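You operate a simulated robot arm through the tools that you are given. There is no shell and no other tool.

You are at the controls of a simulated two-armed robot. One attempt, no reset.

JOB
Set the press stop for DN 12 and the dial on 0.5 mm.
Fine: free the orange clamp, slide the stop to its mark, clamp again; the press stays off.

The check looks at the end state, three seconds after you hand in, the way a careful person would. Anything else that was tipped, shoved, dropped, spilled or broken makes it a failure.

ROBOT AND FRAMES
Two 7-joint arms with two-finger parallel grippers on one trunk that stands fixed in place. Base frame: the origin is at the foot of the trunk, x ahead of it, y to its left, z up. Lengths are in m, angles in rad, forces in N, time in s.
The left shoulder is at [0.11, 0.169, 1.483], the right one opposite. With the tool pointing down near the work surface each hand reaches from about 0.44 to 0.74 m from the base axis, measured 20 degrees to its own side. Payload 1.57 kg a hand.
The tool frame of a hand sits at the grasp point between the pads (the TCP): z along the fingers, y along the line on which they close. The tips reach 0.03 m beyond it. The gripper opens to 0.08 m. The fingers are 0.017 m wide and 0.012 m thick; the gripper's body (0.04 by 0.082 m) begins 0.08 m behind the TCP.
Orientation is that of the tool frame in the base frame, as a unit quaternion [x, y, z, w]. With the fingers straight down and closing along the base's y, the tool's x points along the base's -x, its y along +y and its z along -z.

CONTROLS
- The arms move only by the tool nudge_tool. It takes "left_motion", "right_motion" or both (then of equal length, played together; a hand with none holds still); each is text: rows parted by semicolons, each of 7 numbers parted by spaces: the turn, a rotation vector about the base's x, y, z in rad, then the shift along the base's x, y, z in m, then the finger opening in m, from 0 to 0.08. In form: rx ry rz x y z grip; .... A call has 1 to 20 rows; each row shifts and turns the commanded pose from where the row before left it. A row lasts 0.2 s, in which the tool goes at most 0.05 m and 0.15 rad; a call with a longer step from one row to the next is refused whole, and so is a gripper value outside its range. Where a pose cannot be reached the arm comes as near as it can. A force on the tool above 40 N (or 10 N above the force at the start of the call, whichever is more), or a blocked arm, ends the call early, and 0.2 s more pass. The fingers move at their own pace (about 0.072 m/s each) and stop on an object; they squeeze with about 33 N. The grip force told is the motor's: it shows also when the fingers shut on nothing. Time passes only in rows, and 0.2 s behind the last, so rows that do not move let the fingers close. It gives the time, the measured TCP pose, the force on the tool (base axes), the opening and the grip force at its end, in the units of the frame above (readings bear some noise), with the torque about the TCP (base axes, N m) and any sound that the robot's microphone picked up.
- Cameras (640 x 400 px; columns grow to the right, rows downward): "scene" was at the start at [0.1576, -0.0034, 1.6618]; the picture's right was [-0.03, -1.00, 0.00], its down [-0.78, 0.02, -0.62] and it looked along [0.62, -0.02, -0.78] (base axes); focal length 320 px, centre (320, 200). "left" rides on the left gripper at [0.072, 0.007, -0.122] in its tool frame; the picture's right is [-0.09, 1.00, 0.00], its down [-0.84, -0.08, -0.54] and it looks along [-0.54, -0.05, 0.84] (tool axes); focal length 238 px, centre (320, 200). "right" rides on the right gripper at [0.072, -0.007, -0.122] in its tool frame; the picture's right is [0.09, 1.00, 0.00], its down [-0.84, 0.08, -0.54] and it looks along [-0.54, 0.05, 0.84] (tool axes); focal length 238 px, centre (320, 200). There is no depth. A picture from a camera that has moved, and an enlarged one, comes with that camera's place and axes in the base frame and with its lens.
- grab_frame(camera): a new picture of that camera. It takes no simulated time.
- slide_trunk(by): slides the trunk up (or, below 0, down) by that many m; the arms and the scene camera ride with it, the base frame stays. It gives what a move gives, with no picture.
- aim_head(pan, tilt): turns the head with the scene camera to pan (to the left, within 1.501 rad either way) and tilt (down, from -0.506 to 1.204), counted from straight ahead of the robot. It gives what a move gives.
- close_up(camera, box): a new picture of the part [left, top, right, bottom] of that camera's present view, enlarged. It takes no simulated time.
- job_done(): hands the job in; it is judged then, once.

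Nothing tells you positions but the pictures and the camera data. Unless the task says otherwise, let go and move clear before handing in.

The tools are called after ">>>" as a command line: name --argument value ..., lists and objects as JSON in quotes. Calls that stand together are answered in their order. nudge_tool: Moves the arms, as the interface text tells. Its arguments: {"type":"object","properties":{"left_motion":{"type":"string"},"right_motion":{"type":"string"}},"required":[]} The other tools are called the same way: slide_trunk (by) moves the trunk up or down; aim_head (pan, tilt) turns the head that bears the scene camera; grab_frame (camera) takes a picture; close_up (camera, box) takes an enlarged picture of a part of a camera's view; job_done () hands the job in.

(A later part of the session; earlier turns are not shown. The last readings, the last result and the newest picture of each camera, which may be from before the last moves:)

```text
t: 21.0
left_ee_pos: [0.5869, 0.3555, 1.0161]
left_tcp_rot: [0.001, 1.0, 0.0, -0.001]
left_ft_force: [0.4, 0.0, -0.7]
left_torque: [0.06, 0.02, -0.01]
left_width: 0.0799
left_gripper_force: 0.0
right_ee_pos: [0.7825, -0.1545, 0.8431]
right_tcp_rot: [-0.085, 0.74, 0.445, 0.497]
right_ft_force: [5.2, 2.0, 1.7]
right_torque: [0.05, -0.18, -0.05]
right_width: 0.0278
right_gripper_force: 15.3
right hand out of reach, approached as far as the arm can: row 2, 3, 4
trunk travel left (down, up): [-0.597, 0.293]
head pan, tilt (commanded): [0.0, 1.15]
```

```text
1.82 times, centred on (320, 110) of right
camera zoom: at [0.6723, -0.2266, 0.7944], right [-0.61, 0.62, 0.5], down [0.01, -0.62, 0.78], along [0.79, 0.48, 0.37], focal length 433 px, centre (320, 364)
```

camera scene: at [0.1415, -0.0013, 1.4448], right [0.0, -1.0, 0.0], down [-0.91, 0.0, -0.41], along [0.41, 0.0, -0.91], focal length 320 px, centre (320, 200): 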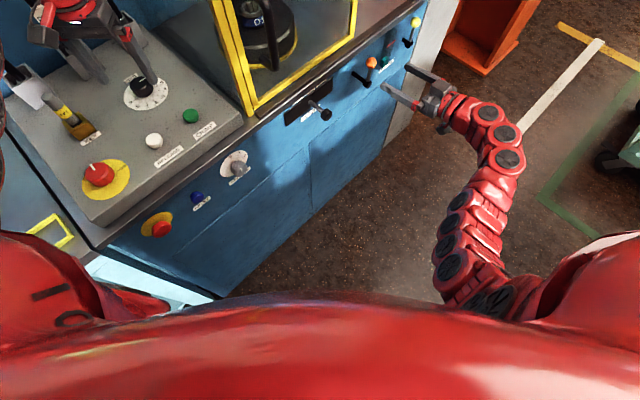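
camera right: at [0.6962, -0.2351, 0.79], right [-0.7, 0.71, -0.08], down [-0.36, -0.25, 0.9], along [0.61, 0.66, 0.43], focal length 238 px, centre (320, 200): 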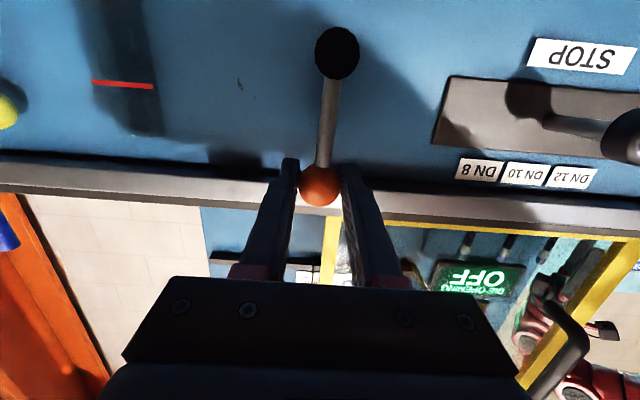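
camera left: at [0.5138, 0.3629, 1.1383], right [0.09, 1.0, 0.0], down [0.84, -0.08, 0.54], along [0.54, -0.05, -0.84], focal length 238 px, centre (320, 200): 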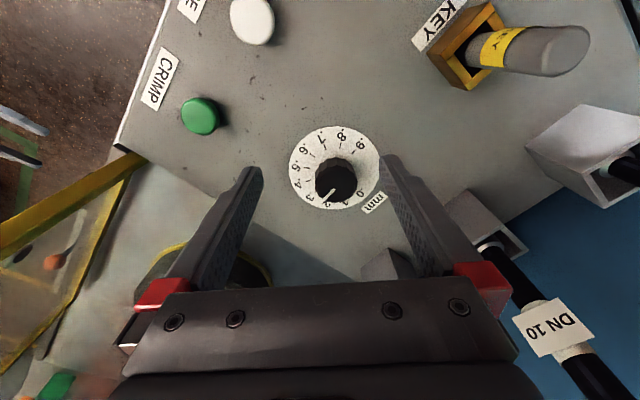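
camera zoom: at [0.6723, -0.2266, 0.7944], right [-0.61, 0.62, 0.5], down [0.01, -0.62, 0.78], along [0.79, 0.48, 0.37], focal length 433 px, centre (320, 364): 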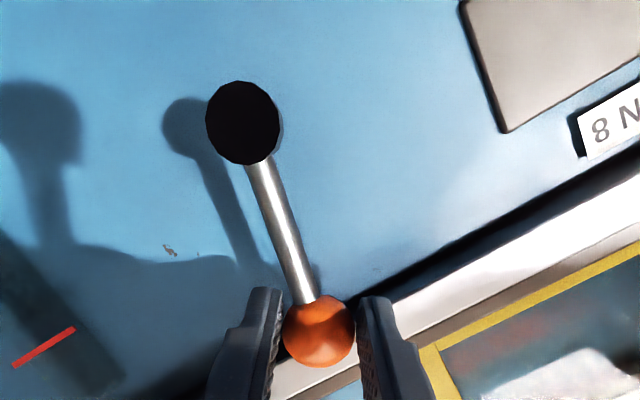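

Rolling the hand pushed the arm out of reach (position drifted back), so the grip is no longer well seated. I'll open, back off straight, and take a better posture: fingers pointing more ahead and about 29° down.

>>> nudge_tool --right_motion "0 0 0 0 0 0 0.05; 0 0 0 0 0 0 0.05; 0 0 0 -0.02 -0.0223 0.0033 0.05; 0 0 0 -0.02 -0.0223 0.0033 0.05; 0 0 0 0 0 0 0.05"

>>> nudge_tool --right_motion "-0.1168 -0.0075 -0.0363 -0.0028 0.0043 0.0063 0.08; -0.1168 -0.0075 -0.0363 -0.0028 0.0043 0.0063 0.08; -0.1168 -0.0075 -0.0363 -0.0028 0.0043 0.0063 0.08; -0.1168 -0.0075 -0.0363 -0.0028 0.0043 0.0063 0.08; -0.1168 -0.0075 -0.0363 -0.0028 0.0043 0.0063 0.08; -0.1168 -0.0075 -0.0363 -0.0028 0.0043 0.0063 0.08; 0 0 0 0 0 0 0.08"

>>> grab_frame --camera "right"

>>> close_up --camera "scene" --box '[280, 20, 480, 160]'

```text
t: 22.2
left_ee_pos: [0.5868, 0.357, 1.0164]
left_tcp_rot: [0.0, 1.0, 0.001, -0.001]
left_ft_force: [-0.3, 0.1, -0.5]
left_torque: [0.01, -0.01, -0.01]
left_width: 0.0798
left_gripper_force: 0.0
right_ee_pos: [0.7412, -0.1963, 0.8501]
right_tcp_rot: [-0.086, 0.74, 0.445, 0.497]
right_ft_force: [0.9, 0.5, -0.1]
right_torque: [0.02, 0.03, -0.03]
right_width: 0.0502
right_gripper_force: 0.1
trunk travel left (down, up): [-0.597, 0.293]
head pan, tilt (commanded): [0.0, 1.15]
```

```text
t: 23.8
left_ee_pos: [0.5875, 0.3565, 1.0169]
left_tcp_rot: [0.0, 1.0, 0.0, 0.0]
left_ft_force: [-0.2, -0.6, 0.2]
left_torque: [-0.04, -0.02, 0.0]
left_width: 0.0804
left_gripper_force: 0.1
right_ee_pos: [0.7372, -0.1878, 0.8632]
right_tcp_rot: [-0.119, 0.785, 0.337, 0.505]
right_ft_force: [0.5, 0.3, -0.1]
right_torque: [0.02, -0.02, 0.0]
right_width: 0.0802
right_gripper_force: 0.1
right hand out of reach, approached as far as the arm can: row 3, 4, 5, 6
trunk travel left (down, up): [-0.597, 0.293]
head pan, tilt (commanded): [0.0, 1.15]
```

```text
taken
camera right: at [0.6218, -0.2625, 0.83], right [-0.57, 0.76, 0.33], down [-0.04, -0.42, 0.91], along [0.82, 0.5, 0.27], focal length 238 px, centre (320, 200)
```

right: 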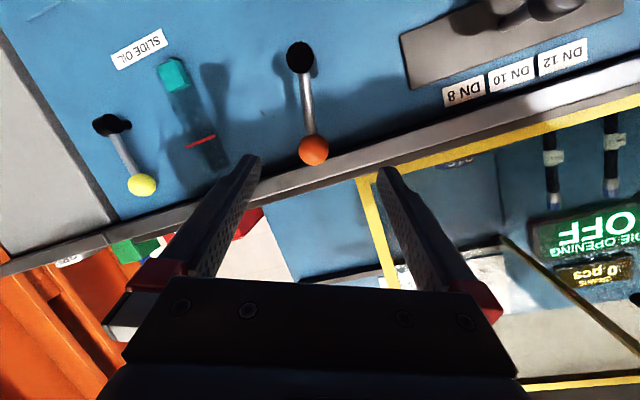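

```text
2.86 times, centred on (380, 90) of scene
camera zoom: at [0.1415, -0.0011, 1.4448], right [0.0, -1.0, 0.0], down [-0.91, 0.0, -0.41], along [0.41, 0.0, -0.91], focal length 914 px, centre (149, 514)
```

zoom: 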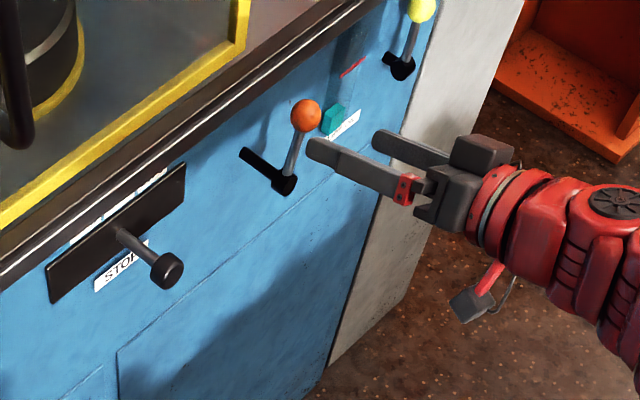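

The lever stays where it was left (slightly right of upright). I'll back the right hand off a little and retry the reorientation where the arm has more room.

>>> nudge_tool --right_motion "0 0 0 -0.02 -0.015 0.005 0.08; 0 0 0 -0.02 -0.015 0.005 0.08; -0.0779 -0.0049 -0.0244 -0.003 -0.002 0.003 0.08; -0.0779 -0.0049 -0.0244 -0.003 -0.002 0.003 0.08; -0.0779 -0.0049 -0.0244 -0.003 -0.002 0.003 0.08; -0.0779 -0.0049 -0.0244 -0.003 -0.002 0.003 0.08; -0.0779 -0.0049 -0.0244 -0.003 -0.002 0.003 0.08; -0.0779 -0.0049 -0.0244 -0.003 -0.002 0.003 0.08; 0 0 0 0 0 0 0.08"

>>> grab_frame --camera "scene"

```text
t: 25.8
left_ee_pos: [0.5865, 0.3568, 1.0166]
left_tcp_rot: [0.0, 1.0, 0.0, 0.001]
left_ft_force: [-0.1, 0.0, 0.8]
left_torque: [0.0, -0.02, 0.03]
left_width: 0.0801
left_gripper_force: 0.1
right_ee_pos: [0.7304, -0.1939, 0.8648]
right_tcp_rot: [-0.12, 0.785, 0.338, 0.505]
right_ft_force: [-0.1, 0.4, 0.0]
right_torque: [0.01, 0.0, -0.02]
right_width: 0.0798
right_gripper_force: 0.0
right hand out of reach, approached as far as the arm can: row 1, 2, 3, 4, 5, 6, 7, 8
trunk travel left (down, up): [-0.597, 0.293]
head pan, tilt (commanded): [0.0, 1.15]
```

```text
taken
camera scene: at [0.1415, -0.0011, 1.4448], right [0.0, -1.0, 0.0], down [-0.91, 0.0, -0.41], along [0.41, 0.0, -0.91], focal length 320 px, centre (320, 200)
```

scene: 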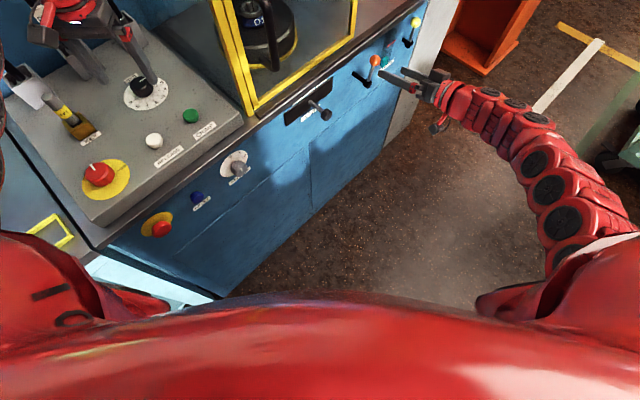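

The arm seems wedged at a joint limit in this elbow-out configuration, so I'll undo it by rotating back toward the earlier well-behaved orientation.

>>> nudge_tool --right_motion "-0.0527 -0.0972 0.0278 0 0 0 0.08; -0.0527 -0.0972 0.0278 0 0 0 0.08; -0.0527 -0.0972 0.0278 0 0 0 0.08; -0.0527 -0.0972 0.0278 0 0 0 0.08; 0 0 0 0 0 0 0.08"

>>> grab_frame --camera "scene"

```text
t: 27.0
left_ee_pos: [0.587, 0.3562, 1.0167]
left_tcp_rot: [0.001, 1.0, -0.001, 0.0]
left_ft_force: [-0.7, -0.2, 0.0]
left_torque: [0.01, -0.03, -0.03]
left_width: 0.0802
left_gripper_force: 0.2
right_ee_pos: [0.7309, -0.1943, 0.8636]
right_tcp_rot: [-0.278, 0.697, 0.25, 0.611]
right_ft_force: [0.0, 0.1, -0.2]
right_torque: [-0.01, -0.01, 0.04]
right_width: 0.0801
right_gripper_force: 0.0
trunk travel left (down, up): [-0.597, 0.293]
head pan, tilt (commanded): [0.0, 1.15]
```

```text
taken
camera scene: at [0.1412, -0.0016, 1.4448], right [0.0, -1.0, 0.0], down [-0.91, 0.0, -0.41], along [0.41, 0.0, -0.91], focal length 320 px, centre (320, 200)
```

scene: 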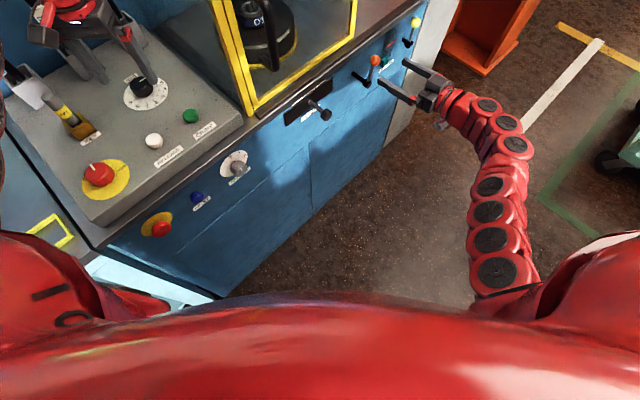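

Back in the good posture. I'll look again to relocate the ball before re-gripping.

>>> grab_frame --camera "right"

>>> close_up --camera "scene" --box '[330, 30, 450, 110]'

```text
taken
camera right: at [0.6419, -0.2897, 0.8083], right [-0.7, 0.71, -0.08], down [-0.36, -0.25, 0.9], along [0.62, 0.66, 0.43], focal length 238 px, centre (320, 200)
```

right: 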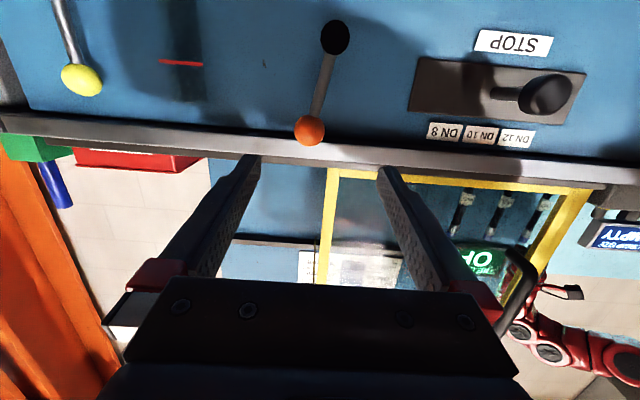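

```text
5.00 times, centred on (390, 70) of scene
camera zoom: at [0.1412, -0.0016, 1.4448], right [0.0, -1.0, 0.0], down [-0.91, 0.0, -0.41], along [0.41, 0.0, -0.91], focal length 1600 px, centre (-30, 850)
```

zoom: 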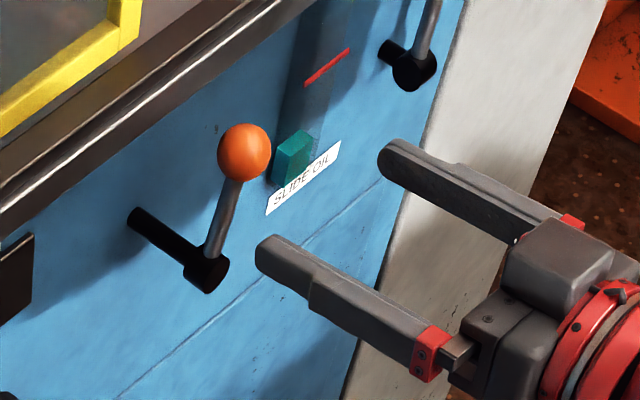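

Ball is now at about (0.800,-0.142,0.845), i.e. ~0.17 rad right of upright. I'll re-grip it with this posture.

>>> nudge_tool --right_motion "0 0 0 0.0154 0.0114 -0.0049 0.08; 0 0 0 0.0154 0.0114 -0.0049 0.08; 0 0 0 0.0154 0.0114 -0.0049 0.08; 0 0 0 0.0154 0.0114 -0.0049 0.08; 0 0 0 0 0 0 0.06; 0 0 0 0 0 0 0.04; 0 0 0 0 0 0 0.02; 0 0 0 0 0 0 0.02; 0 0 0 0 0 0 0.02"

>>> close_up --camera "right" --box '[200, 0, 440, 220]'

```text
t: 29.0
left_ee_pos: [0.5865, 0.3568, 1.0174]
left_tcp_rot: [0.001, 1.0, 0.001, -0.001]
left_ft_force: [0.5, 0.2, -0.1]
left_torque: [0.05, -0.01, 0.02]
left_width: 0.0799
left_gripper_force: 0.0
right_ee_pos: [0.792, -0.1475, 0.8451]
right_tcp_rot: [-0.278, 0.696, 0.251, 0.613]
right_ft_force: [2.1, 1.5, 1.0]
right_torque: [0.05, -0.13, -0.01]
right_width: 0.0269
right_gripper_force: 37.7
trunk travel left (down, up): [-0.597, 0.293]
head pan, tilt (commanded): [0.0, 1.15]
```

```text
1.82 times, centred on (320, 110) of right
camera zoom: at [0.7044, -0.2431, 0.7901], right [-0.7, 0.71, -0.08], down [-0.36, -0.25, 0.9], along [0.62, 0.66, 0.43], focal length 433 px, centre (320, 364)
```

zoom: 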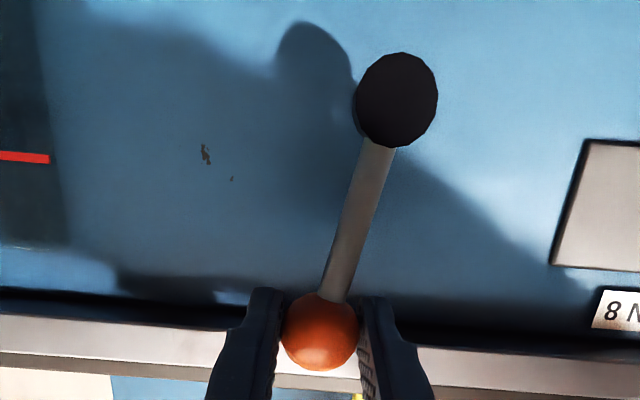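

Gripped again. Now I move it left in small steps to upright, reading the force, then slightly beyond to see whether there is a stop on that side.

>>> nudge_tool --right_motion "0 0 0 -0.003 0.003 0.0004 0.02; 0 0 0 -0.003 0.003 0.0004 0.02; 0 0 0 -0.0027 0.0028 0.0003 0.02; 0 0 0 0 0 0 0.02"

>>> nudge_tool --right_motion "0 0 0 -0.0025 0.0025 0 0.02; 0 0 0 -0.0025 0.0025 -0.0004 0.02; 0 0 0 0 0 0 0.02"

>>> close_up --camera "right" --box '[200, 0, 440, 220]'

```text
t: 30.0
left_ee_pos: [0.5875, 0.3555, 1.0176]
left_tcp_rot: [0.001, 1.0, 0.0, -0.002]
left_ft_force: [0.9, 0.7, -0.7]
left_torque: [-0.02, 0.01, 0.02]
left_width: 0.0801
left_gripper_force: 0.1
right_ee_pos: [0.7829, -0.1388, 0.8459]
right_tcp_rot: [-0.277, 0.697, 0.251, 0.612]
right_ft_force: [2.9, -1.3, 0.3]
right_torque: [0.08, -0.39, -0.15]
right_width: 0.027
right_gripper_force: 37.7
trunk travel left (down, up): [-0.597, 0.293]
head pan, tilt (commanded): [0.0, 1.15]
```

```text
t: 30.8
left_ee_pos: [0.588, 0.3549, 1.0152]
left_tcp_rot: [-0.001, 1.0, 0.0, -0.001]
left_ft_force: [0.3, 0.1, 0.3]
left_torque: [-0.01, -0.03, 0.01]
left_width: 0.0797
left_gripper_force: 0.0
right_ee_pos: [0.7799, -0.1378, 0.8459]
right_tcp_rot: [-0.276, 0.696, 0.249, 0.614]
right_ft_force: [24.5, -10.2, 10.0]
right_torque: [-0.51, 0.23, -0.3]
right_width: 0.0271
right_gripper_force: 37.6
trunk travel left (down, up): [-0.597, 0.293]
head pan, tilt (commanded): [0.0, 1.15]
```

```text
1.82 times, centred on (320, 110) of right
camera zoom: at [0.6927, -0.2322, 0.79], right [-0.7, 0.71, -0.08], down [-0.36, -0.25, 0.9], along [0.62, 0.66, 0.43], focal length 433 px, centre (320, 364)
```

zoom: 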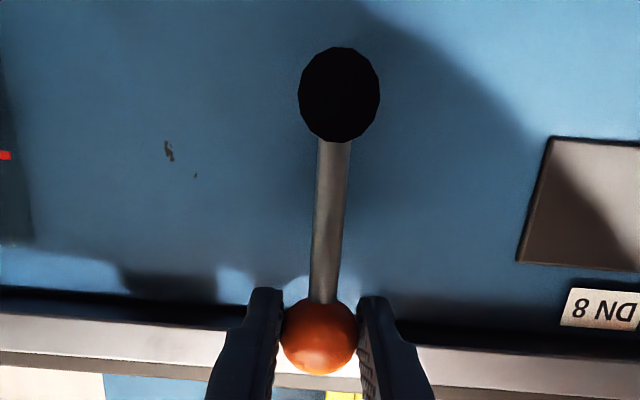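

There's a firm stop on the left at upright (force jumped to ~26 N), so upright is the clamped end and freeing means swinging right. I'll relieve the pressure and swing right without rolling the hand.

>>> nudge_tool --right_motion "0 0 0 0.0021 -0.0021 0 0.02; 0 0 0 0.005 -0.005 -0.0003 0.02; 0 0 0 0.00495 -0.00498 -0.0011 0.02; 0 0 0 0.00485 -0.00488 -0.0018 0.02; 0 0 0 0.0047 -0.0047 -0.0024 0.02; 0 0 0 0.0045 -0.0045 -0.0031 0.02; 0 0 0 0 0 0 0.02"

>>> close_up --camera "right" --box '[200, 0, 440, 220]'

>>> close_up --camera "scene" --box '[330, 30, 480, 130]'

```text
t: 32.4
left_ee_pos: [0.5865, 0.3569, 1.0166]
left_tcp_rot: [0.0, 1.0, 0.0, 0.001]
left_ft_force: [-0.4, 0.4, -0.8]
left_torque: [-0.02, 0.02, -0.02]
left_width: 0.08
left_gripper_force: 0.0
right_ee_pos: [0.8051, -0.1593, 0.836]
right_tcp_rot: [-0.278, 0.697, 0.25, 0.612]
right_ft_force: [-1.5, 1.6, -0.3]
right_torque: [-0.17, 0.43, -0.04]
right_width: 0.0269
right_gripper_force: 38.1
trunk travel left (down, up): [-0.597, 0.293]
head pan, tilt (commanded): [0.0, 1.15]
```

```text
1.82 times, centred on (320, 110) of right
camera zoom: at [0.717, -0.2557, 0.7814], right [-0.7, 0.71, -0.08], down [-0.36, -0.25, 0.9], along [0.62, 0.66, 0.43], focal length 433 px, centre (320, 364)
```

zoom: 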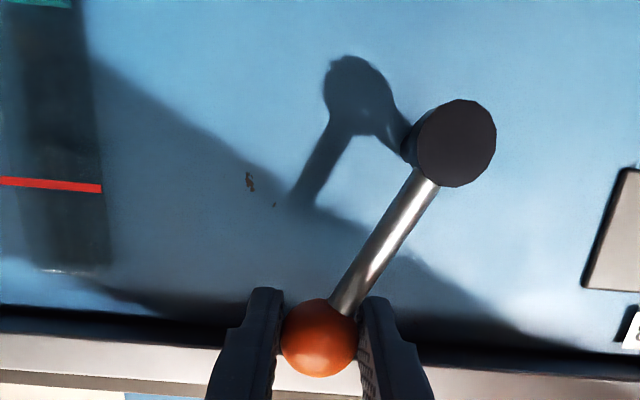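

```text
4.00 times, centred on (405, 80) of scene
camera zoom: at [0.1414, -0.0008, 1.4448], right [0.0, -1.0, 0.0], down [-0.91, 0.0, -0.41], along [0.41, 0.0, -0.91], focal length 1280 px, centre (-20, 680)
```

zoom: 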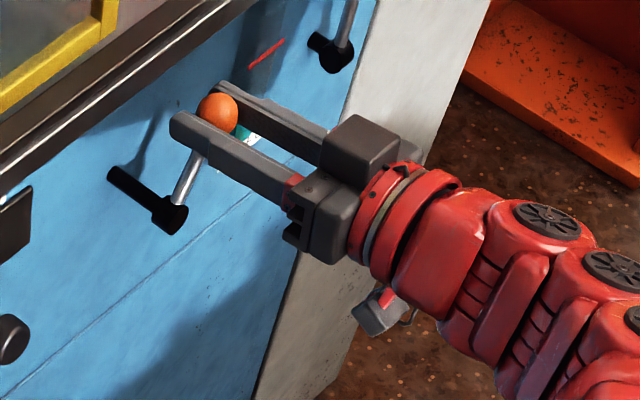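

Lever is at about 0.42 rad and the arm followed fine. Continuing along the arc with only a little roll.

>>> nudge_tool --right_motion "0.05 0.05 0 0.00445 -0.00447 -0.0033 0.02; 0.05 0.05 0 0.0042 -0.0042 -0.0039 0.02; 0 0 0 0 0 0 0.02"

>>> close_up --camera "right" --box '[200, 0, 440, 220]'

```text
t: 33.2
left_ee_pos: [0.5858, 0.3568, 1.0167]
left_tcp_rot: [0.0, 1.0, -0.001, -0.001]
left_ft_force: [-0.1, -0.2, -0.1]
left_torque: [0.0, 0.04, 0.0]
left_width: 0.08
left_gripper_force: 0.0
right_ee_pos: [0.7997, -0.1557, 0.8383]
right_tcp_rot: [-0.233, 0.712, 0.299, 0.591]
right_ft_force: [11.3, 2.1, 6.4]
right_torque: [0.09, -0.45, -0.23]
right_width: 0.0271
right_gripper_force: 37.4
right hand out of reach, approached as far as the arm can: row 1, 2
trunk travel left (down, up): [-0.597, 0.293]
head pan, tilt (commanded): [0.0, 1.15]
```

```text
1.82 times, centred on (320, 110) of right
camera zoom: at [0.7063, -0.2465, 0.7828], right [-0.7, 0.71, 0.06], down [-0.27, -0.34, 0.9], along [0.66, 0.61, 0.43], focal length 433 px, centre (320, 364)
```

zoom: 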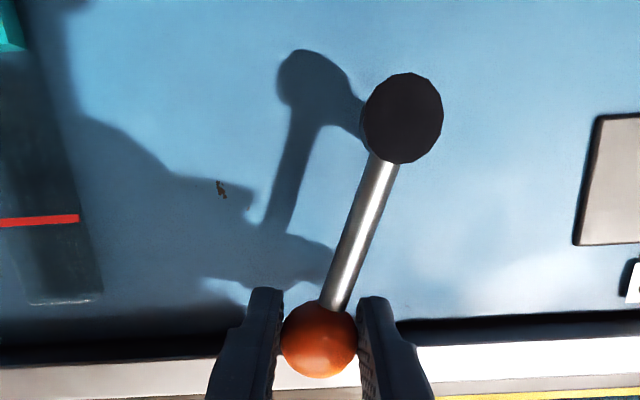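

Even slight roll costs reach, so I'll undo the roll and continue with pure translation.

>>> nudge_tool --right_motion "-0.05 -0.05 0 0 0 0 0.02; -0.05 -0.05 0 0.002 -0.002 -0.001 0.02; 0 0 0 0.003 -0.003 -0.0015 0.02; 0 0 0 0.0035 -0.0035 -0.002 0.02; 0 0 0 0.0035 -0.0035 -0.0025 0.02; 0 0 0 0 0 0 0.02"

>>> close_up --camera "right" --box '[200, 0, 440, 220]'

```text
t: 34.6
left_ee_pos: [0.5858, 0.3574, 1.0167]
left_tcp_rot: [0.0, 1.0, -0.001, 0.0]
left_ft_force: [0.1, -0.4, 0.0]
left_torque: [-0.04, 0.0, 0.01]
left_width: 0.0801
left_gripper_force: 0.1
right_ee_pos: [0.8052, -0.1629, 0.832]
right_tcp_rot: [-0.279, 0.697, 0.252, 0.611]
right_ft_force: [-7.6, 10.1, -4.0]
right_torque: [0.37, 0.33, 0.25]
right_width: 0.0271
right_gripper_force: 37.2
right hand out of reach, approached as far as the arm can: row 5
trunk travel left (down, up): [-0.597, 0.293]
head pan, tilt (commanded): [0.0, 1.15]
```

```text
1.82 times, centred on (320, 110) of right
camera zoom: at [0.7178, -0.2594, 0.7767], right [-0.7, 0.71, -0.08], down [-0.36, -0.25, 0.9], along [0.62, 0.66, 0.43], focal length 433 px, centre (320, 364)
```

zoom: 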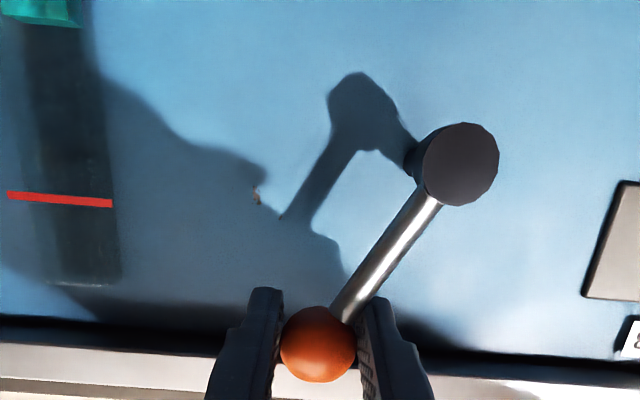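

The lever is at about 0.47 rad and the arm has reached its limit in this orientation. I'll let go (the lever holds itself), back off, and try pointing the hand more straight ahead, which should be more natural for this arm.

>>> nudge_tool --right_motion "0 0 0 -0.002 0.002 0.001 0.03; 0 0 0 0 0 0 0.06; 0 0 0 0 0 0 0.07; 0 0 0 -0.025 -0.024 0.004 0.07; 0 0 0 -0.025 -0.024 0.004 0.07; 0 0 -0.1 -0.005 -0.005 0 0.07; 0 0 -0.1 -0.005 0 0 0.07; 0 0 -0.1 0 0 0 0.07; 0 0 -0.1 0 0 0 0.07; 0 0 0 0 0 0 0.07"

>>> grab_frame --camera "right"

>>> grab_frame --camera "scene"

```text
t: 36.8
left_ee_pos: [0.5875, 0.3557, 1.016]
left_tcp_rot: [0.0, 1.0, 0.0, -0.001]
left_ft_force: [-0.4, 0.4, -0.9]
left_torque: [-0.01, 0.0, 0.0]
left_width: 0.08
left_gripper_force: 0.0
right_ee_pos: [0.7442, -0.2163, 0.8427]
right_tcp_rot: [-0.134, 0.737, 0.124, 0.651]
right_ft_force: [0.1, -0.4, -0.2]
right_torque: [0.02, -0.03, 0.01]
right_width: 0.0701
right_gripper_force: 0.1
trunk travel left (down, up): [-0.597, 0.293]
head pan, tilt (commanded): [0.0, 1.15]
```

```text
taken
camera right: at [0.6273, -0.2696, 0.787], right [-0.37, 0.93, -0.08], down [-0.43, -0.09, 0.9], along [0.82, 0.36, 0.43], focal length 238 px, centre (320, 200)
```

right: 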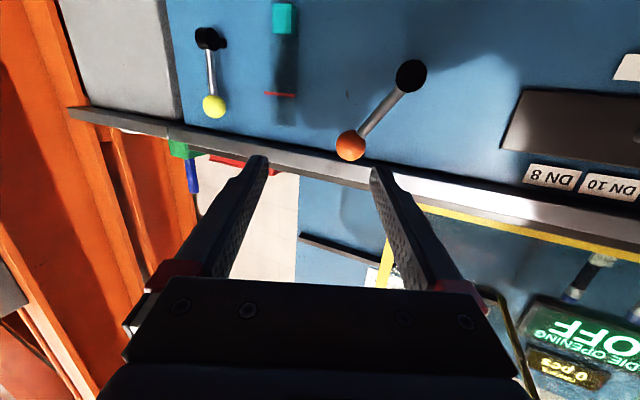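

```text
taken
camera scene: at [0.1417, -0.0014, 1.4448], right [0.0, -1.0, 0.0], down [-0.91, 0.0, -0.41], along [0.41, 0.0, -0.91], focal length 320 px, centre (320, 200)
```

scene: 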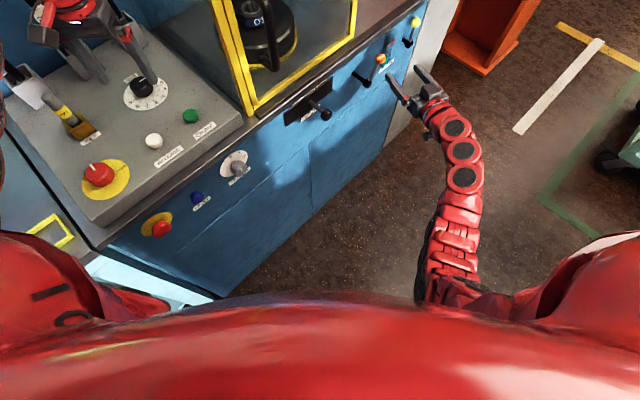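

Pointing more straight ahead works with no reach problem; the lever is at about 0.55 rad with the ball near (0.817,-0.160,0.835). I'll close the fingers into a blunt probe, place it up-left of the ball, and then push the lever further right/down.

>>> nudge_tool --right_motion "0 0 0 -0.0128 0.0129 0.0047 0.04; 0 0 0 -0.0128 0.0129 0.0047 0.0; 0 0 0 0 0 0 0.0; 0 0 0 0 0 0 0.0; 0 0 0 0.0192 0.0191 0 0.0; 0 0 0 0.0192 0.0191 0 0.0; 0 0 0 0.0192 0.0191 0 0.0; 0 0 0 0 0 0 0.0"

>>> grab_frame --camera "right"

>>> close_up --camera "scene" --box '[330, 30, 480, 130]'

```text
t: 38.6
left_ee_pos: [0.5864, 0.3559, 1.0172]
left_tcp_rot: [0.0, 1.0, 0.0, 0.0]
left_ft_force: [-0.8, 0.6, 0.3]
left_torque: [0.01, 0.0, 0.0]
left_width: 0.08
left_gripper_force: 0.1
right_ee_pos: [0.7749, -0.1332, 0.852]
right_tcp_rot: [-0.134, 0.738, 0.125, 0.65]
right_ft_force: [-0.4, 0.2, 0.1]
right_torque: [0.01, -0.02, -0.01]
right_width: 0.0
right_gripper_force: 21.4
trunk travel left (down, up): [-0.597, 0.293]
head pan, tilt (commanded): [0.0, 1.15]
```

```text
taken
camera right: at [0.6585, -0.1868, 0.7964], right [-0.37, 0.93, -0.08], down [-0.43, -0.09, 0.9], along [0.82, 0.37, 0.43], focal length 238 px, centre (320, 200)
```

right: 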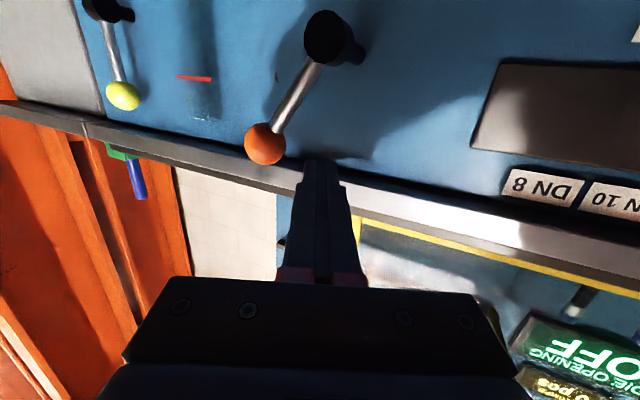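

```text
4.00 times, centred on (405, 80) of scene
camera zoom: at [0.1412, -0.0013, 1.4448], right [0.0, -1.0, 0.0], down [-0.91, 0.0, -0.41], along [0.41, 0.0, -0.91], focal length 1280 px, centre (-20, 680)
```

zoom: 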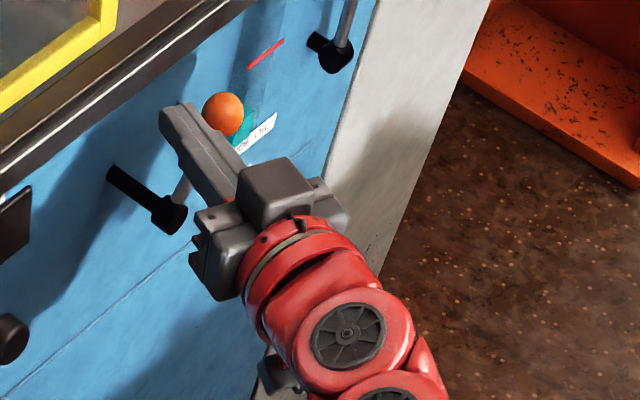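

The probe is in place left of the ball. Pushing right and slightly down along the arc in small steps.

>>> nudge_tool --right_motion "0 0 0 0.005 -0.005 -0.0011 0.0; 0 0 0 0.005 -0.005 -0.0011 0.0; 0 0 0 0.005 -0.005 -0.0011 0.0; 0 0 0 0.005 -0.005 -0.0011 0.0; 0 0 0 0.0042 -0.0042 -0.0042 0.0; 0 0 0 0.0042 -0.0042 -0.0042 0.0; 0 0 0 0 0 0 0.0"

>>> grab_frame --camera "right"

>>> close_up --camera "scene" --box '[330, 30, 480, 130]'

```text
t: 40.2
left_ee_pos: [0.5868, 0.3574, 1.0156]
left_tcp_rot: [0.0, 1.0, 0.0, 0.0]
left_ft_force: [-0.3, -0.1, 0.7]
left_torque: [-0.02, 0.03, 0.01]
left_width: 0.08
left_gripper_force: 0.1
right_ee_pos: [0.806, -0.1622, 0.8386]
right_tcp_rot: [-0.133, 0.737, 0.124, 0.651]
right_ft_force: [0.3, -1.2, 0.3]
right_torque: [-0.02, 0.0, -0.03]
right_width: 0.0003
right_gripper_force: 20.7
trunk travel left (down, up): [-0.597, 0.293]
head pan, tilt (commanded): [0.0, 1.15]
```

```text
taken
camera right: at [0.6875, -0.2154, 0.7833], right [-0.37, 0.93, -0.08], down [-0.43, -0.09, 0.9], along [0.82, 0.37, 0.43], focal length 238 px, centre (320, 200)
```

right: 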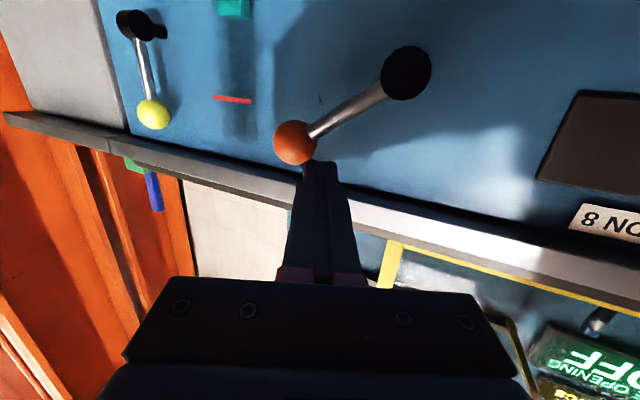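

```text
4.00 times, centred on (405, 80) of scene
camera zoom: at [0.1415, -0.001, 1.4448], right [0.0, -1.0, 0.0], down [-0.91, 0.0, -0.41], along [0.41, 0.0, -0.91], focal length 1280 px, centre (-20, 680)
```

zoom: 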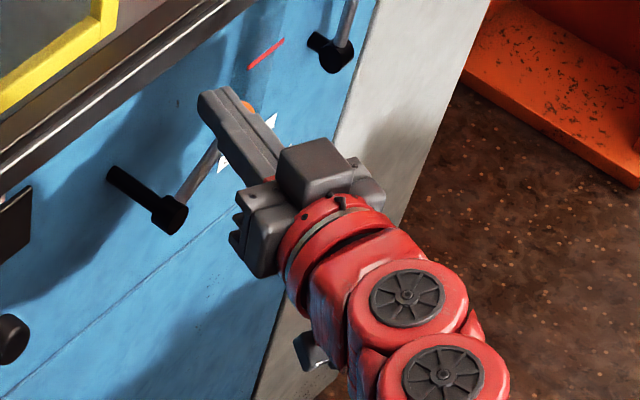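

The lever follows nicely (~0.9 rad now, little force). Continuing down the arc.

>>> nudge_tool --right_motion "0 0 0 0.0035 -0.0035 -0.0052 0.0; 0 0 0 0.0035 -0.0035 -0.0052 0.0; 0 0 0 0.0028 -0.0028 -0.006 0.0; 0 0 0 0 0 0 0.0"

>>> grab_frame --camera "right"

```text
t: 41.2
left_ee_pos: [0.586, 0.356, 1.016]
left_tcp_rot: [-0.001, 1.0, 0.0, -0.001]
left_ft_force: [-1.0, -0.3, -0.1]
left_torque: [0.01, -0.03, 0.0]
left_width: 0.08
left_gripper_force: 0.1
right_ee_pos: [0.8144, -0.1703, 0.823]
right_tcp_rot: [-0.133, 0.737, 0.124, 0.65]
right_ft_force: [0.8, 0.6, 0.3]
right_torque: [0.01, 0.05, -0.01]
right_width: 0.0001
right_gripper_force: 21.3
trunk travel left (down, up): [-0.597, 0.293]
head pan, tilt (commanded): [0.0, 1.15]
```

```text
taken
camera right: at [0.6976, -0.2249, 0.7674], right [-0.37, 0.93, -0.08], down [-0.43, -0.09, 0.9], along [0.82, 0.37, 0.43], focal length 238 px, centre (320, 200)
```

right: 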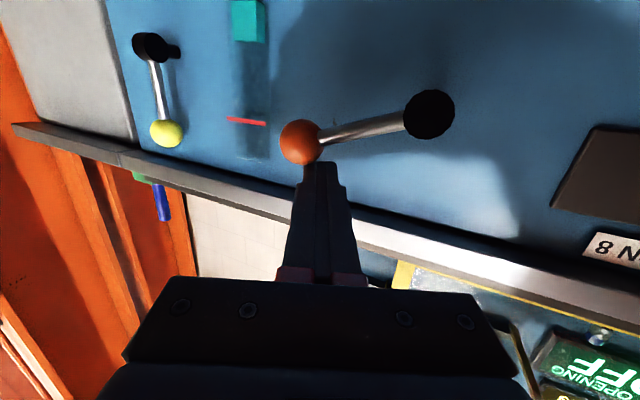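

>>> nudge_tool --right_motion "0 0 0 0.0018 -0.0018 -0.0055 0.0; 0 0 0 0.0018 -0.0018 -0.0055 0.0; 0 0 0 0.0018 -0.0018 -0.0055 0.0; 0 0 0 0 0 0 0.0"

>>> grab_frame --camera "right"

```text
t: 41.9
left_ee_pos: [0.582, 0.3555, 1.0188]
left_tcp_rot: [0.0, 1.0, -0.001, 0.001]
left_ft_force: [1.2, 0.0, -0.5]
left_torque: [0.0, 0.02, -0.04]
left_width: 0.0801
left_gripper_force: 0.2
right_ee_pos: [0.8198, -0.1726, 0.8208]
right_tcp_rot: [-0.136, 0.73, 0.129, 0.658]
right_ft_force: [-16.4, 5.3, 26.0]
right_torque: [-0.03, -0.32, 0.03]
right_width: 0.0003
right_gripper_force: 21.2
trunk travel left (down, up): [-0.597, 0.293]
head pan, tilt (commanded): [0.0, 1.15]
stopped in row 3 (right hand): the force on the tool passed its limit at 44 N (the readings are from after the stop); the commanded pose is now the measured one
```

```text
taken
camera right: at [0.7032, -0.2261, 0.7627], right [-0.37, 0.92, -0.08], down [-0.45, -0.1, 0.89], along [0.81, 0.37, 0.45], focal length 238 px, centre (320, 200)
```

right: 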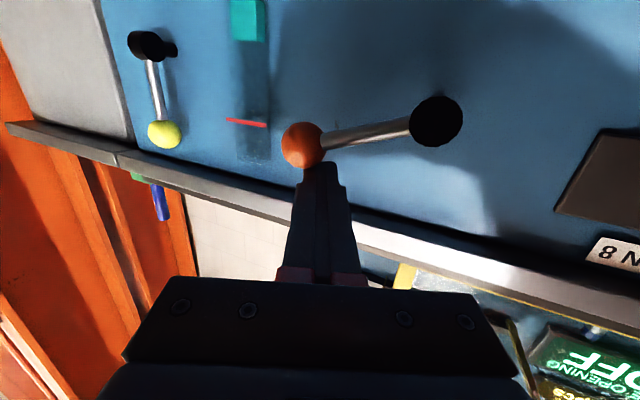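

The lever hit its far stop at about 1.2 rad, so the clamp is fully open. I'll back the hand straight off and go to a standoff in front of the stop knob, turning back to face the panel squarely.

>>> nudge_tool --right_motion "0 0 0 0 0 0.006 0.0; 0 0 0 -0.0177 -0.0176 0.002 0.0; 0 0 0 -0.0177 -0.0176 0 0.0; 0 0 0 -0.0177 -0.0176 0 0.0; 0 0 0 -0.0177 -0.0176 0 0.0; 0 0 0 0 0 0 0.0"

>>> nudge_tool --right_motion "0 0 0.1 -0.0277 0.0243 -0.0048 0.06; 0 0 0.1 -0.0277 0.0243 -0.0048 0.07; 0 0 0.1 -0.0277 0.0243 -0.0048 0.07; 0 0 0.1 -0.0277 0.0243 -0.0048 0.07; 0 0 0 -0.0277 0.0243 -0.0048 0.07; 0 0 0 -0.0277 0.0243 -0.0048 0.07; 0 0 0 0 0 0 0.07"

>>> grab_frame --camera "right"

>>> grab_frame --camera "scene"

```text
t: 43.3
left_ee_pos: [0.5862, 0.3574, 1.0165]
left_tcp_rot: [0.0, 1.0, 0.0, -0.001]
left_ft_force: [-0.2, 0.7, -0.2]
left_torque: [-0.03, 0.01, -0.04]
left_width: 0.0801
left_gripper_force: 0.0
right_ee_pos: [0.7512, -0.2444, 0.8214]
right_tcp_rot: [-0.135, 0.734, 0.127, 0.653]
right_ft_force: [-0.9, 0.2, 0.3]
right_torque: [-0.01, 0.01, -0.02]
right_width: 0.0
right_gripper_force: 21.1
trunk travel left (down, up): [-0.597, 0.293]
head pan, tilt (commanded): [0.0, 1.15]
```

```text
t: 44.9
left_ee_pos: [0.5875, 0.3559, 1.0162]
left_tcp_rot: [-0.001, 1.0, 0.0, -0.001]
left_ft_force: [0.1, 0.3, -0.9]
left_torque: [0.02, 0.0, -0.01]
left_width: 0.0801
left_gripper_force: 0.0
right_ee_pos: [0.5845, -0.0975, 0.7932]
right_tcp_rot: [-0.278, 0.691, 0.256, 0.616]
right_ft_force: [0.1, -0.5, -0.2]
right_torque: [0.04, 0.01, 0.01]
right_width: 0.0696
right_gripper_force: 0.1
trunk travel left (down, up): [-0.597, 0.293]
head pan, tilt (commanded): [0.0, 1.15]
```

```text
taken
camera right: at [0.4972, -0.1937, 0.7362], right [-0.7, 0.71, -0.08], down [-0.37, -0.26, 0.89], along [0.61, 0.66, 0.44], focal length 238 px, centre (320, 200)
```

right: 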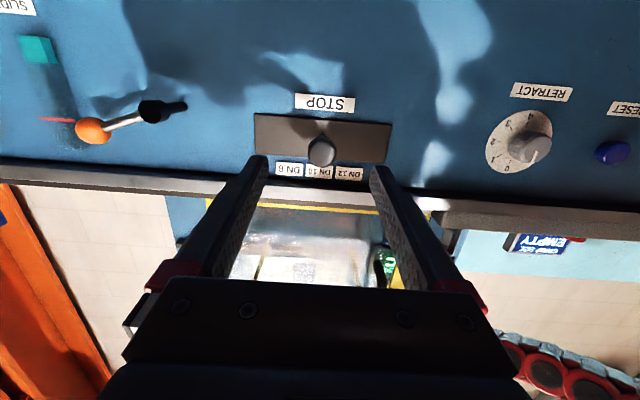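

```text
taken
camera scene: at [0.1419, -0.0014, 1.4447], right [0.0, -1.0, 0.0], down [-0.91, 0.0, -0.41], along [0.41, 0.0, -0.91], focal length 320 px, centre (320, 200)
```

scene: 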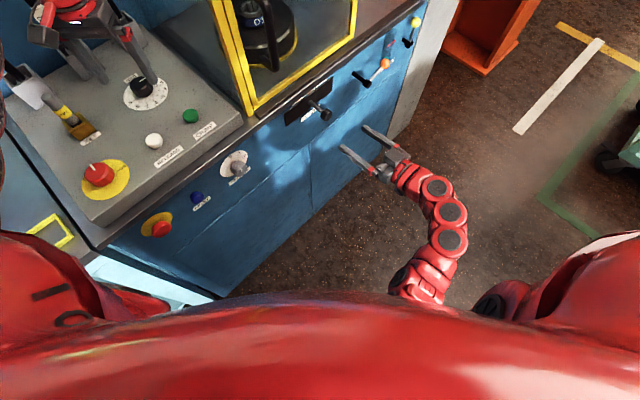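

Standoff reached; the knob triangulates to about (0.662,-0.019,0.801), centred between the fingers. Moving in and closing on it.

>>> nudge_tool --right_motion "0 0 0 0.0203 0.0206 0.002 0.07; 0 0 0 0.0203 0.0206 0.002 0.07; 0 0 0 0.0203 0.0206 0.002 0.07; 0 0 0 0.0203 0.0206 0.002 0.07; 0 0 0 0 0 0 0.07"

>>> grab_frame --camera "right"

>>> close_up --camera "scene" --box '[250, 50, 410, 160]'

```text
t: 46.1
left_ee_pos: [0.587, 0.3566, 1.0173]
left_tcp_rot: [0.0, 1.0, 0.0, 0.0]
left_ft_force: [-0.5, 0.0, 0.4]
left_torque: [0.04, 0.0, -0.01]
left_width: 0.0803
left_gripper_force: 0.1
right_ee_pos: [0.6649, -0.0157, 0.8008]
right_tcp_rot: [-0.278, 0.692, 0.254, 0.616]
right_ft_force: [-0.5, 0.1, 0.2]
right_torque: [0.01, 0.02, 0.01]
right_width: 0.0701
right_gripper_force: 0.0
trunk travel left (down, up): [-0.597, 0.293]
head pan, tilt (commanded): [0.0, 1.15]
```

```text
taken
camera right: at [0.5785, -0.1114, 0.7446], right [-0.7, 0.71, -0.08], down [-0.37, -0.26, 0.89], along [0.61, 0.66, 0.44], focal length 238 px, centre (320, 200)
```

right: 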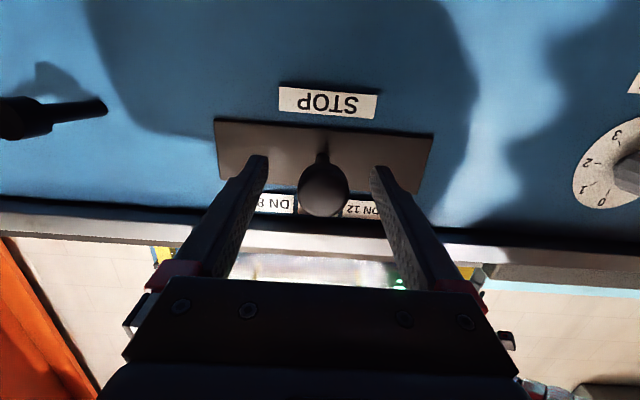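

```text
3.64 times, centred on (330, 105) of scene
camera zoom: at [0.1412, -0.0012, 1.4448], right [0.0, -1.0, 0.0], down [-0.91, 0.0, -0.41], along [0.41, 0.0, -0.91], focal length 1164 px, centre (284, 546)
```

zoom: 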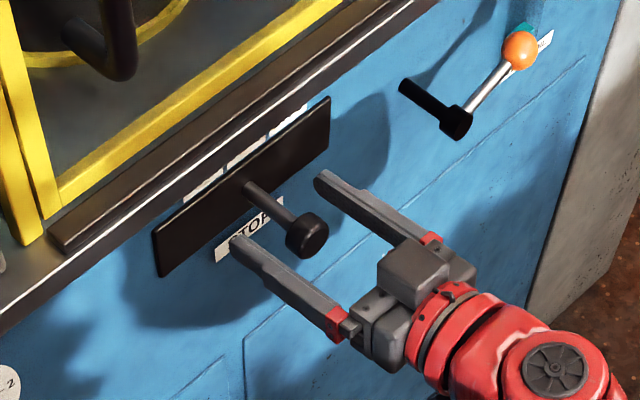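

>>> nudge_tool --right_motion "0 0 0 0 0 0 0.05; 0 0 0 0 0 0 0.035; 0 0 0 0 0 0 0.025; 0 0 0 0 0 0 0.025; 0 0 0 0 0 0 0.025"

>>> close_up --camera "right" --box '[200, 60, 440, 240]'

```text
t: 47.3
left_ee_pos: [0.5849, 0.3568, 1.0169]
left_tcp_rot: [0.0, 1.0, 0.0, 0.001]
left_ft_force: [0.7, -0.3, -0.1]
left_torque: [-0.01, 0.01, -0.03]
left_width: 0.0798
left_gripper_force: 0.0
right_ee_pos: [0.6659, -0.0157, 0.801]
right_tcp_rot: [-0.278, 0.692, 0.255, 0.615]
right_ft_force: [0.0, 1.2, -0.9]
right_torque: [0.03, 0.0, 0.01]
right_width: 0.0289
right_gripper_force: 38.9
trunk travel left (down, up): [-0.597, 0.293]
head pan, tilt (commanded): [0.0, 1.15]
```

```text
2.22 times, centred on (320, 150) of right
camera zoom: at [0.5785, -0.1116, 0.7445], right [-0.7, 0.71, -0.08], down [-0.37, -0.26, 0.89], along [0.61, 0.66, 0.44], focal length 530 px, centre (320, 311)
```

zoom: 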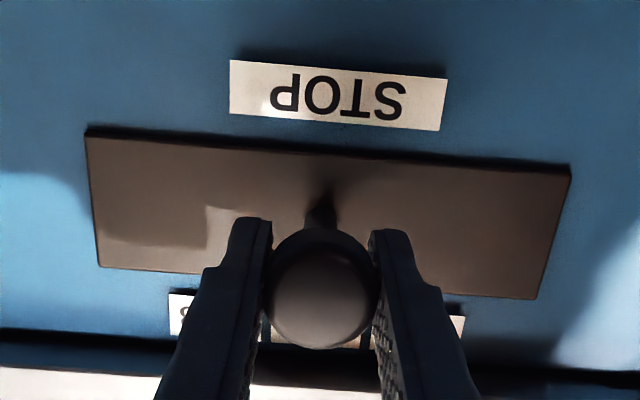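

The knob is held (28.9 mm). Labels are spaced about 40 mm apart, so I slide it 40 mm along the panel toward DN 12, watching the force.

>>> nudge_tool --right_motion "0 0 0 -0.007 0.0071 0 0.025; 0 0 0 0 0 0 0.025"

```text
t: 47.9
left_ee_pos: [0.5866, 0.3565, 1.0167]
left_tcp_rot: [0.0, 1.0, 0.0, -0.001]
left_ft_force: [-0.1, 0.2, -0.4]
left_torque: [-0.02, 0.02, -0.03]
left_width: 0.0798
left_gripper_force: 0.0
right_ee_pos: [0.6585, -0.0101, 0.8017]
right_tcp_rot: [-0.277, 0.692, 0.254, 0.616]
right_ft_force: [1.6, 1.3, 1.0]
right_torque: [0.1, -0.06, 0.02]
right_width: 0.0287
right_gripper_force: 38.8
trunk travel left (down, up): [-0.597, 0.293]
head pan, tilt (commanded): [0.0, 1.15]
```

It slides freely with barely any force. Completing the rest of the 40 mm.

>>> nudge_tool --right_motion "0 0 0 -0.00705 0.0071 0 0.025; 0 0 0 -0.00705 0.0071 0 0.025; 0 0 0 -0.00705 0.0071 0 0.025; 0 0 0 0 0 0 0.025; 0 0 0 0 0 0 0.025"

>>> grab_frame --camera "right"

>>> close_up --camera "scene" --box '[250, 50, 410, 160]'

```text
t: 49.1
left_ee_pos: [0.5869, 0.357, 1.0166]
left_tcp_rot: [0.0, 1.0, 0.0, -0.001]
left_ft_force: [-0.6, -0.3, -0.1]
left_torque: [0.0, 0.04, -0.01]
left_width: 0.0804
left_gripper_force: 0.1
right_ee_pos: [0.6361, 0.0117, 0.8017]
right_tcp_rot: [-0.278, 0.692, 0.255, 0.616]
right_ft_force: [-0.9, 0.4, 0.4]
right_torque: [0.1, -0.09, -0.06]
right_width: 0.0288
right_gripper_force: 38.8
trunk travel left (down, up): [-0.597, 0.293]
head pan, tilt (commanded): [0.0, 1.15]
```

```text
taken
camera right: at [0.5502, -0.0834, 0.7445], right [-0.7, 0.71, -0.08], down [-0.37, -0.26, 0.89], along [0.61, 0.66, 0.44], focal length 238 px, centre (320, 200)
```

right: 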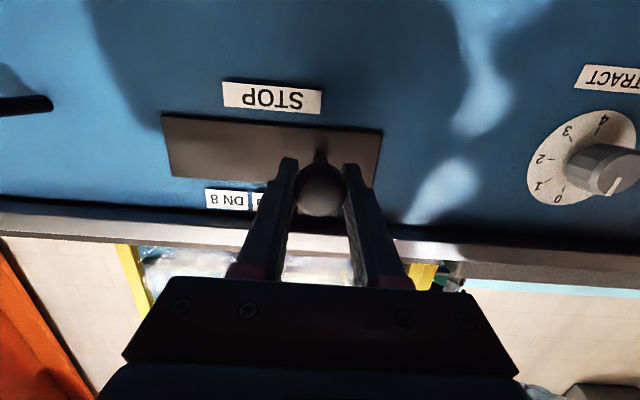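

```text
3.64 times, centred on (330, 105) of scene
camera zoom: at [0.1414, -0.0009, 1.4448], right [0.0, -1.0, 0.0], down [-0.91, 0.0, -0.41], along [0.41, 0.0, -0.91], focal length 1164 px, centre (284, 546)
```

zoom: 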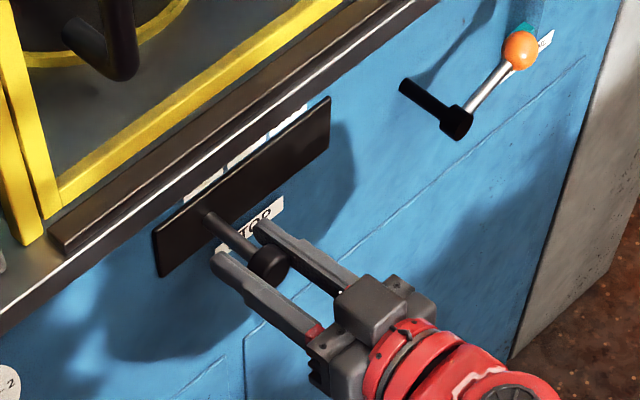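

The stop rod moved about 40 mm along the fixed plate. I'll release, back off, and check its position against the DN 12 label.

>>> nudge_tool --right_motion "0 0 0 0 0 0 0.05; 0 0 0 0 0 0 0.07; 0 0 0 0 0 0 0.07; 0 0 0 -0.0213 -0.0211 0 0.07; 0 0 0 -0.0213 -0.0211 0 0.07; 0 0 0 -0.0213 -0.0211 0 0.07; 0 0 0 -0.0213 -0.0211 0 0.07; 0 0 0 -0.0213 -0.0211 0 0.07; 0 0 0 0 0 0 0.07"

>>> grab_frame --camera "right"

>>> close_up --camera "right" --box '[240, 80, 400, 200]'

>>> close_up --camera "scene" --box '[270, 60, 370, 130]'

```text
t: 51.1
left_ee_pos: [0.5863, 0.3564, 1.0171]
left_tcp_rot: [0.0, 1.0, 0.0, -0.001]
left_ft_force: [-0.1, 0.4, -0.1]
left_torque: [0.01, -0.03, 0.01]
left_width: 0.08
left_gripper_force: 0.0
right_ee_pos: [0.5295, -0.0921, 0.8004]
right_tcp_rot: [-0.277, 0.692, 0.254, 0.616]
right_ft_force: [0.1, -0.3, 0.4]
right_torque: [-0.01, 0.02, 0.0]
right_width: 0.0696
right_gripper_force: 0.1
trunk travel left (down, up): [-0.597, 0.293]
head pan, tilt (commanded): [0.0, 1.15]
```

```text
taken
camera right: at [0.4433, -0.1888, 0.7442], right [-0.7, 0.71, -0.08], down [-0.37, -0.26, 0.89], along [0.61, 0.66, 0.44], focal length 238 px, centre (320, 200)
```

right: 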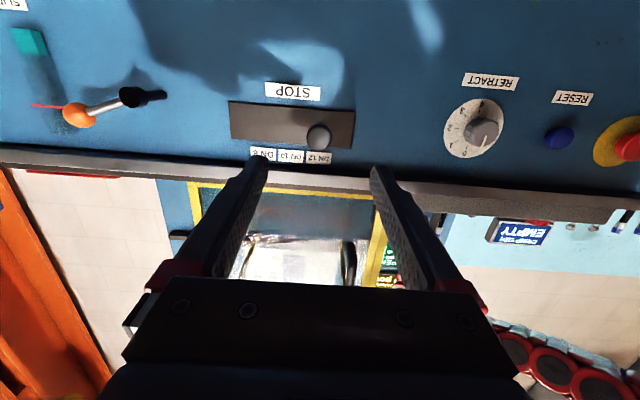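

```text
3.33 times, centred on (320, 140) of right
camera zoom: at [0.4433, -0.1888, 0.7442], right [-0.7, 0.71, -0.08], down [-0.37, -0.26, 0.89], along [0.61, 0.66, 0.44], focal length 794 px, centre (320, 400)
```

zoom: 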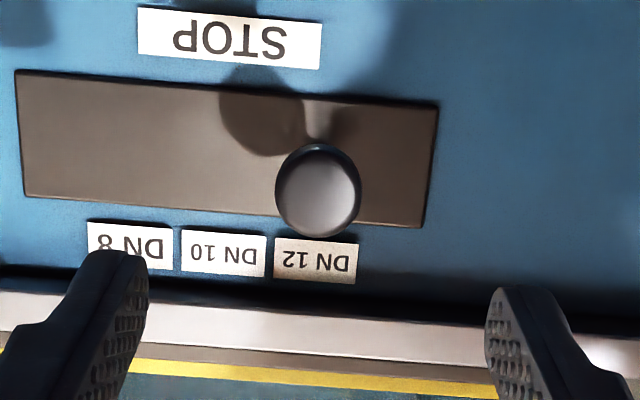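

```text
5.71 times, centred on (320, 95) of scene
camera zoom: at [0.1417, -0.0009, 1.4448], right [0.0, -1.0, 0.0], down [-0.91, 0.0, -0.41], along [0.41, 0.0, -0.91], focal length 1829 px, centre (320, 800)
```

zoom: 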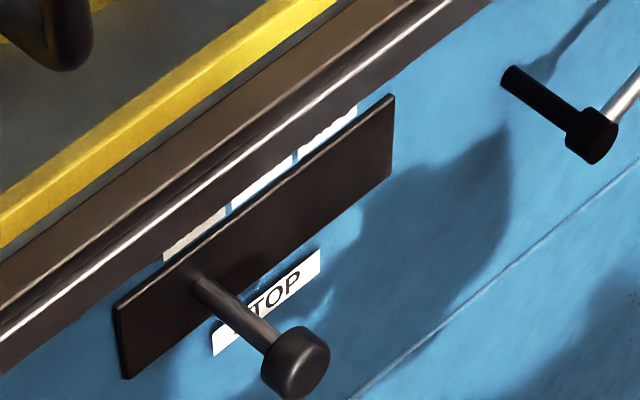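

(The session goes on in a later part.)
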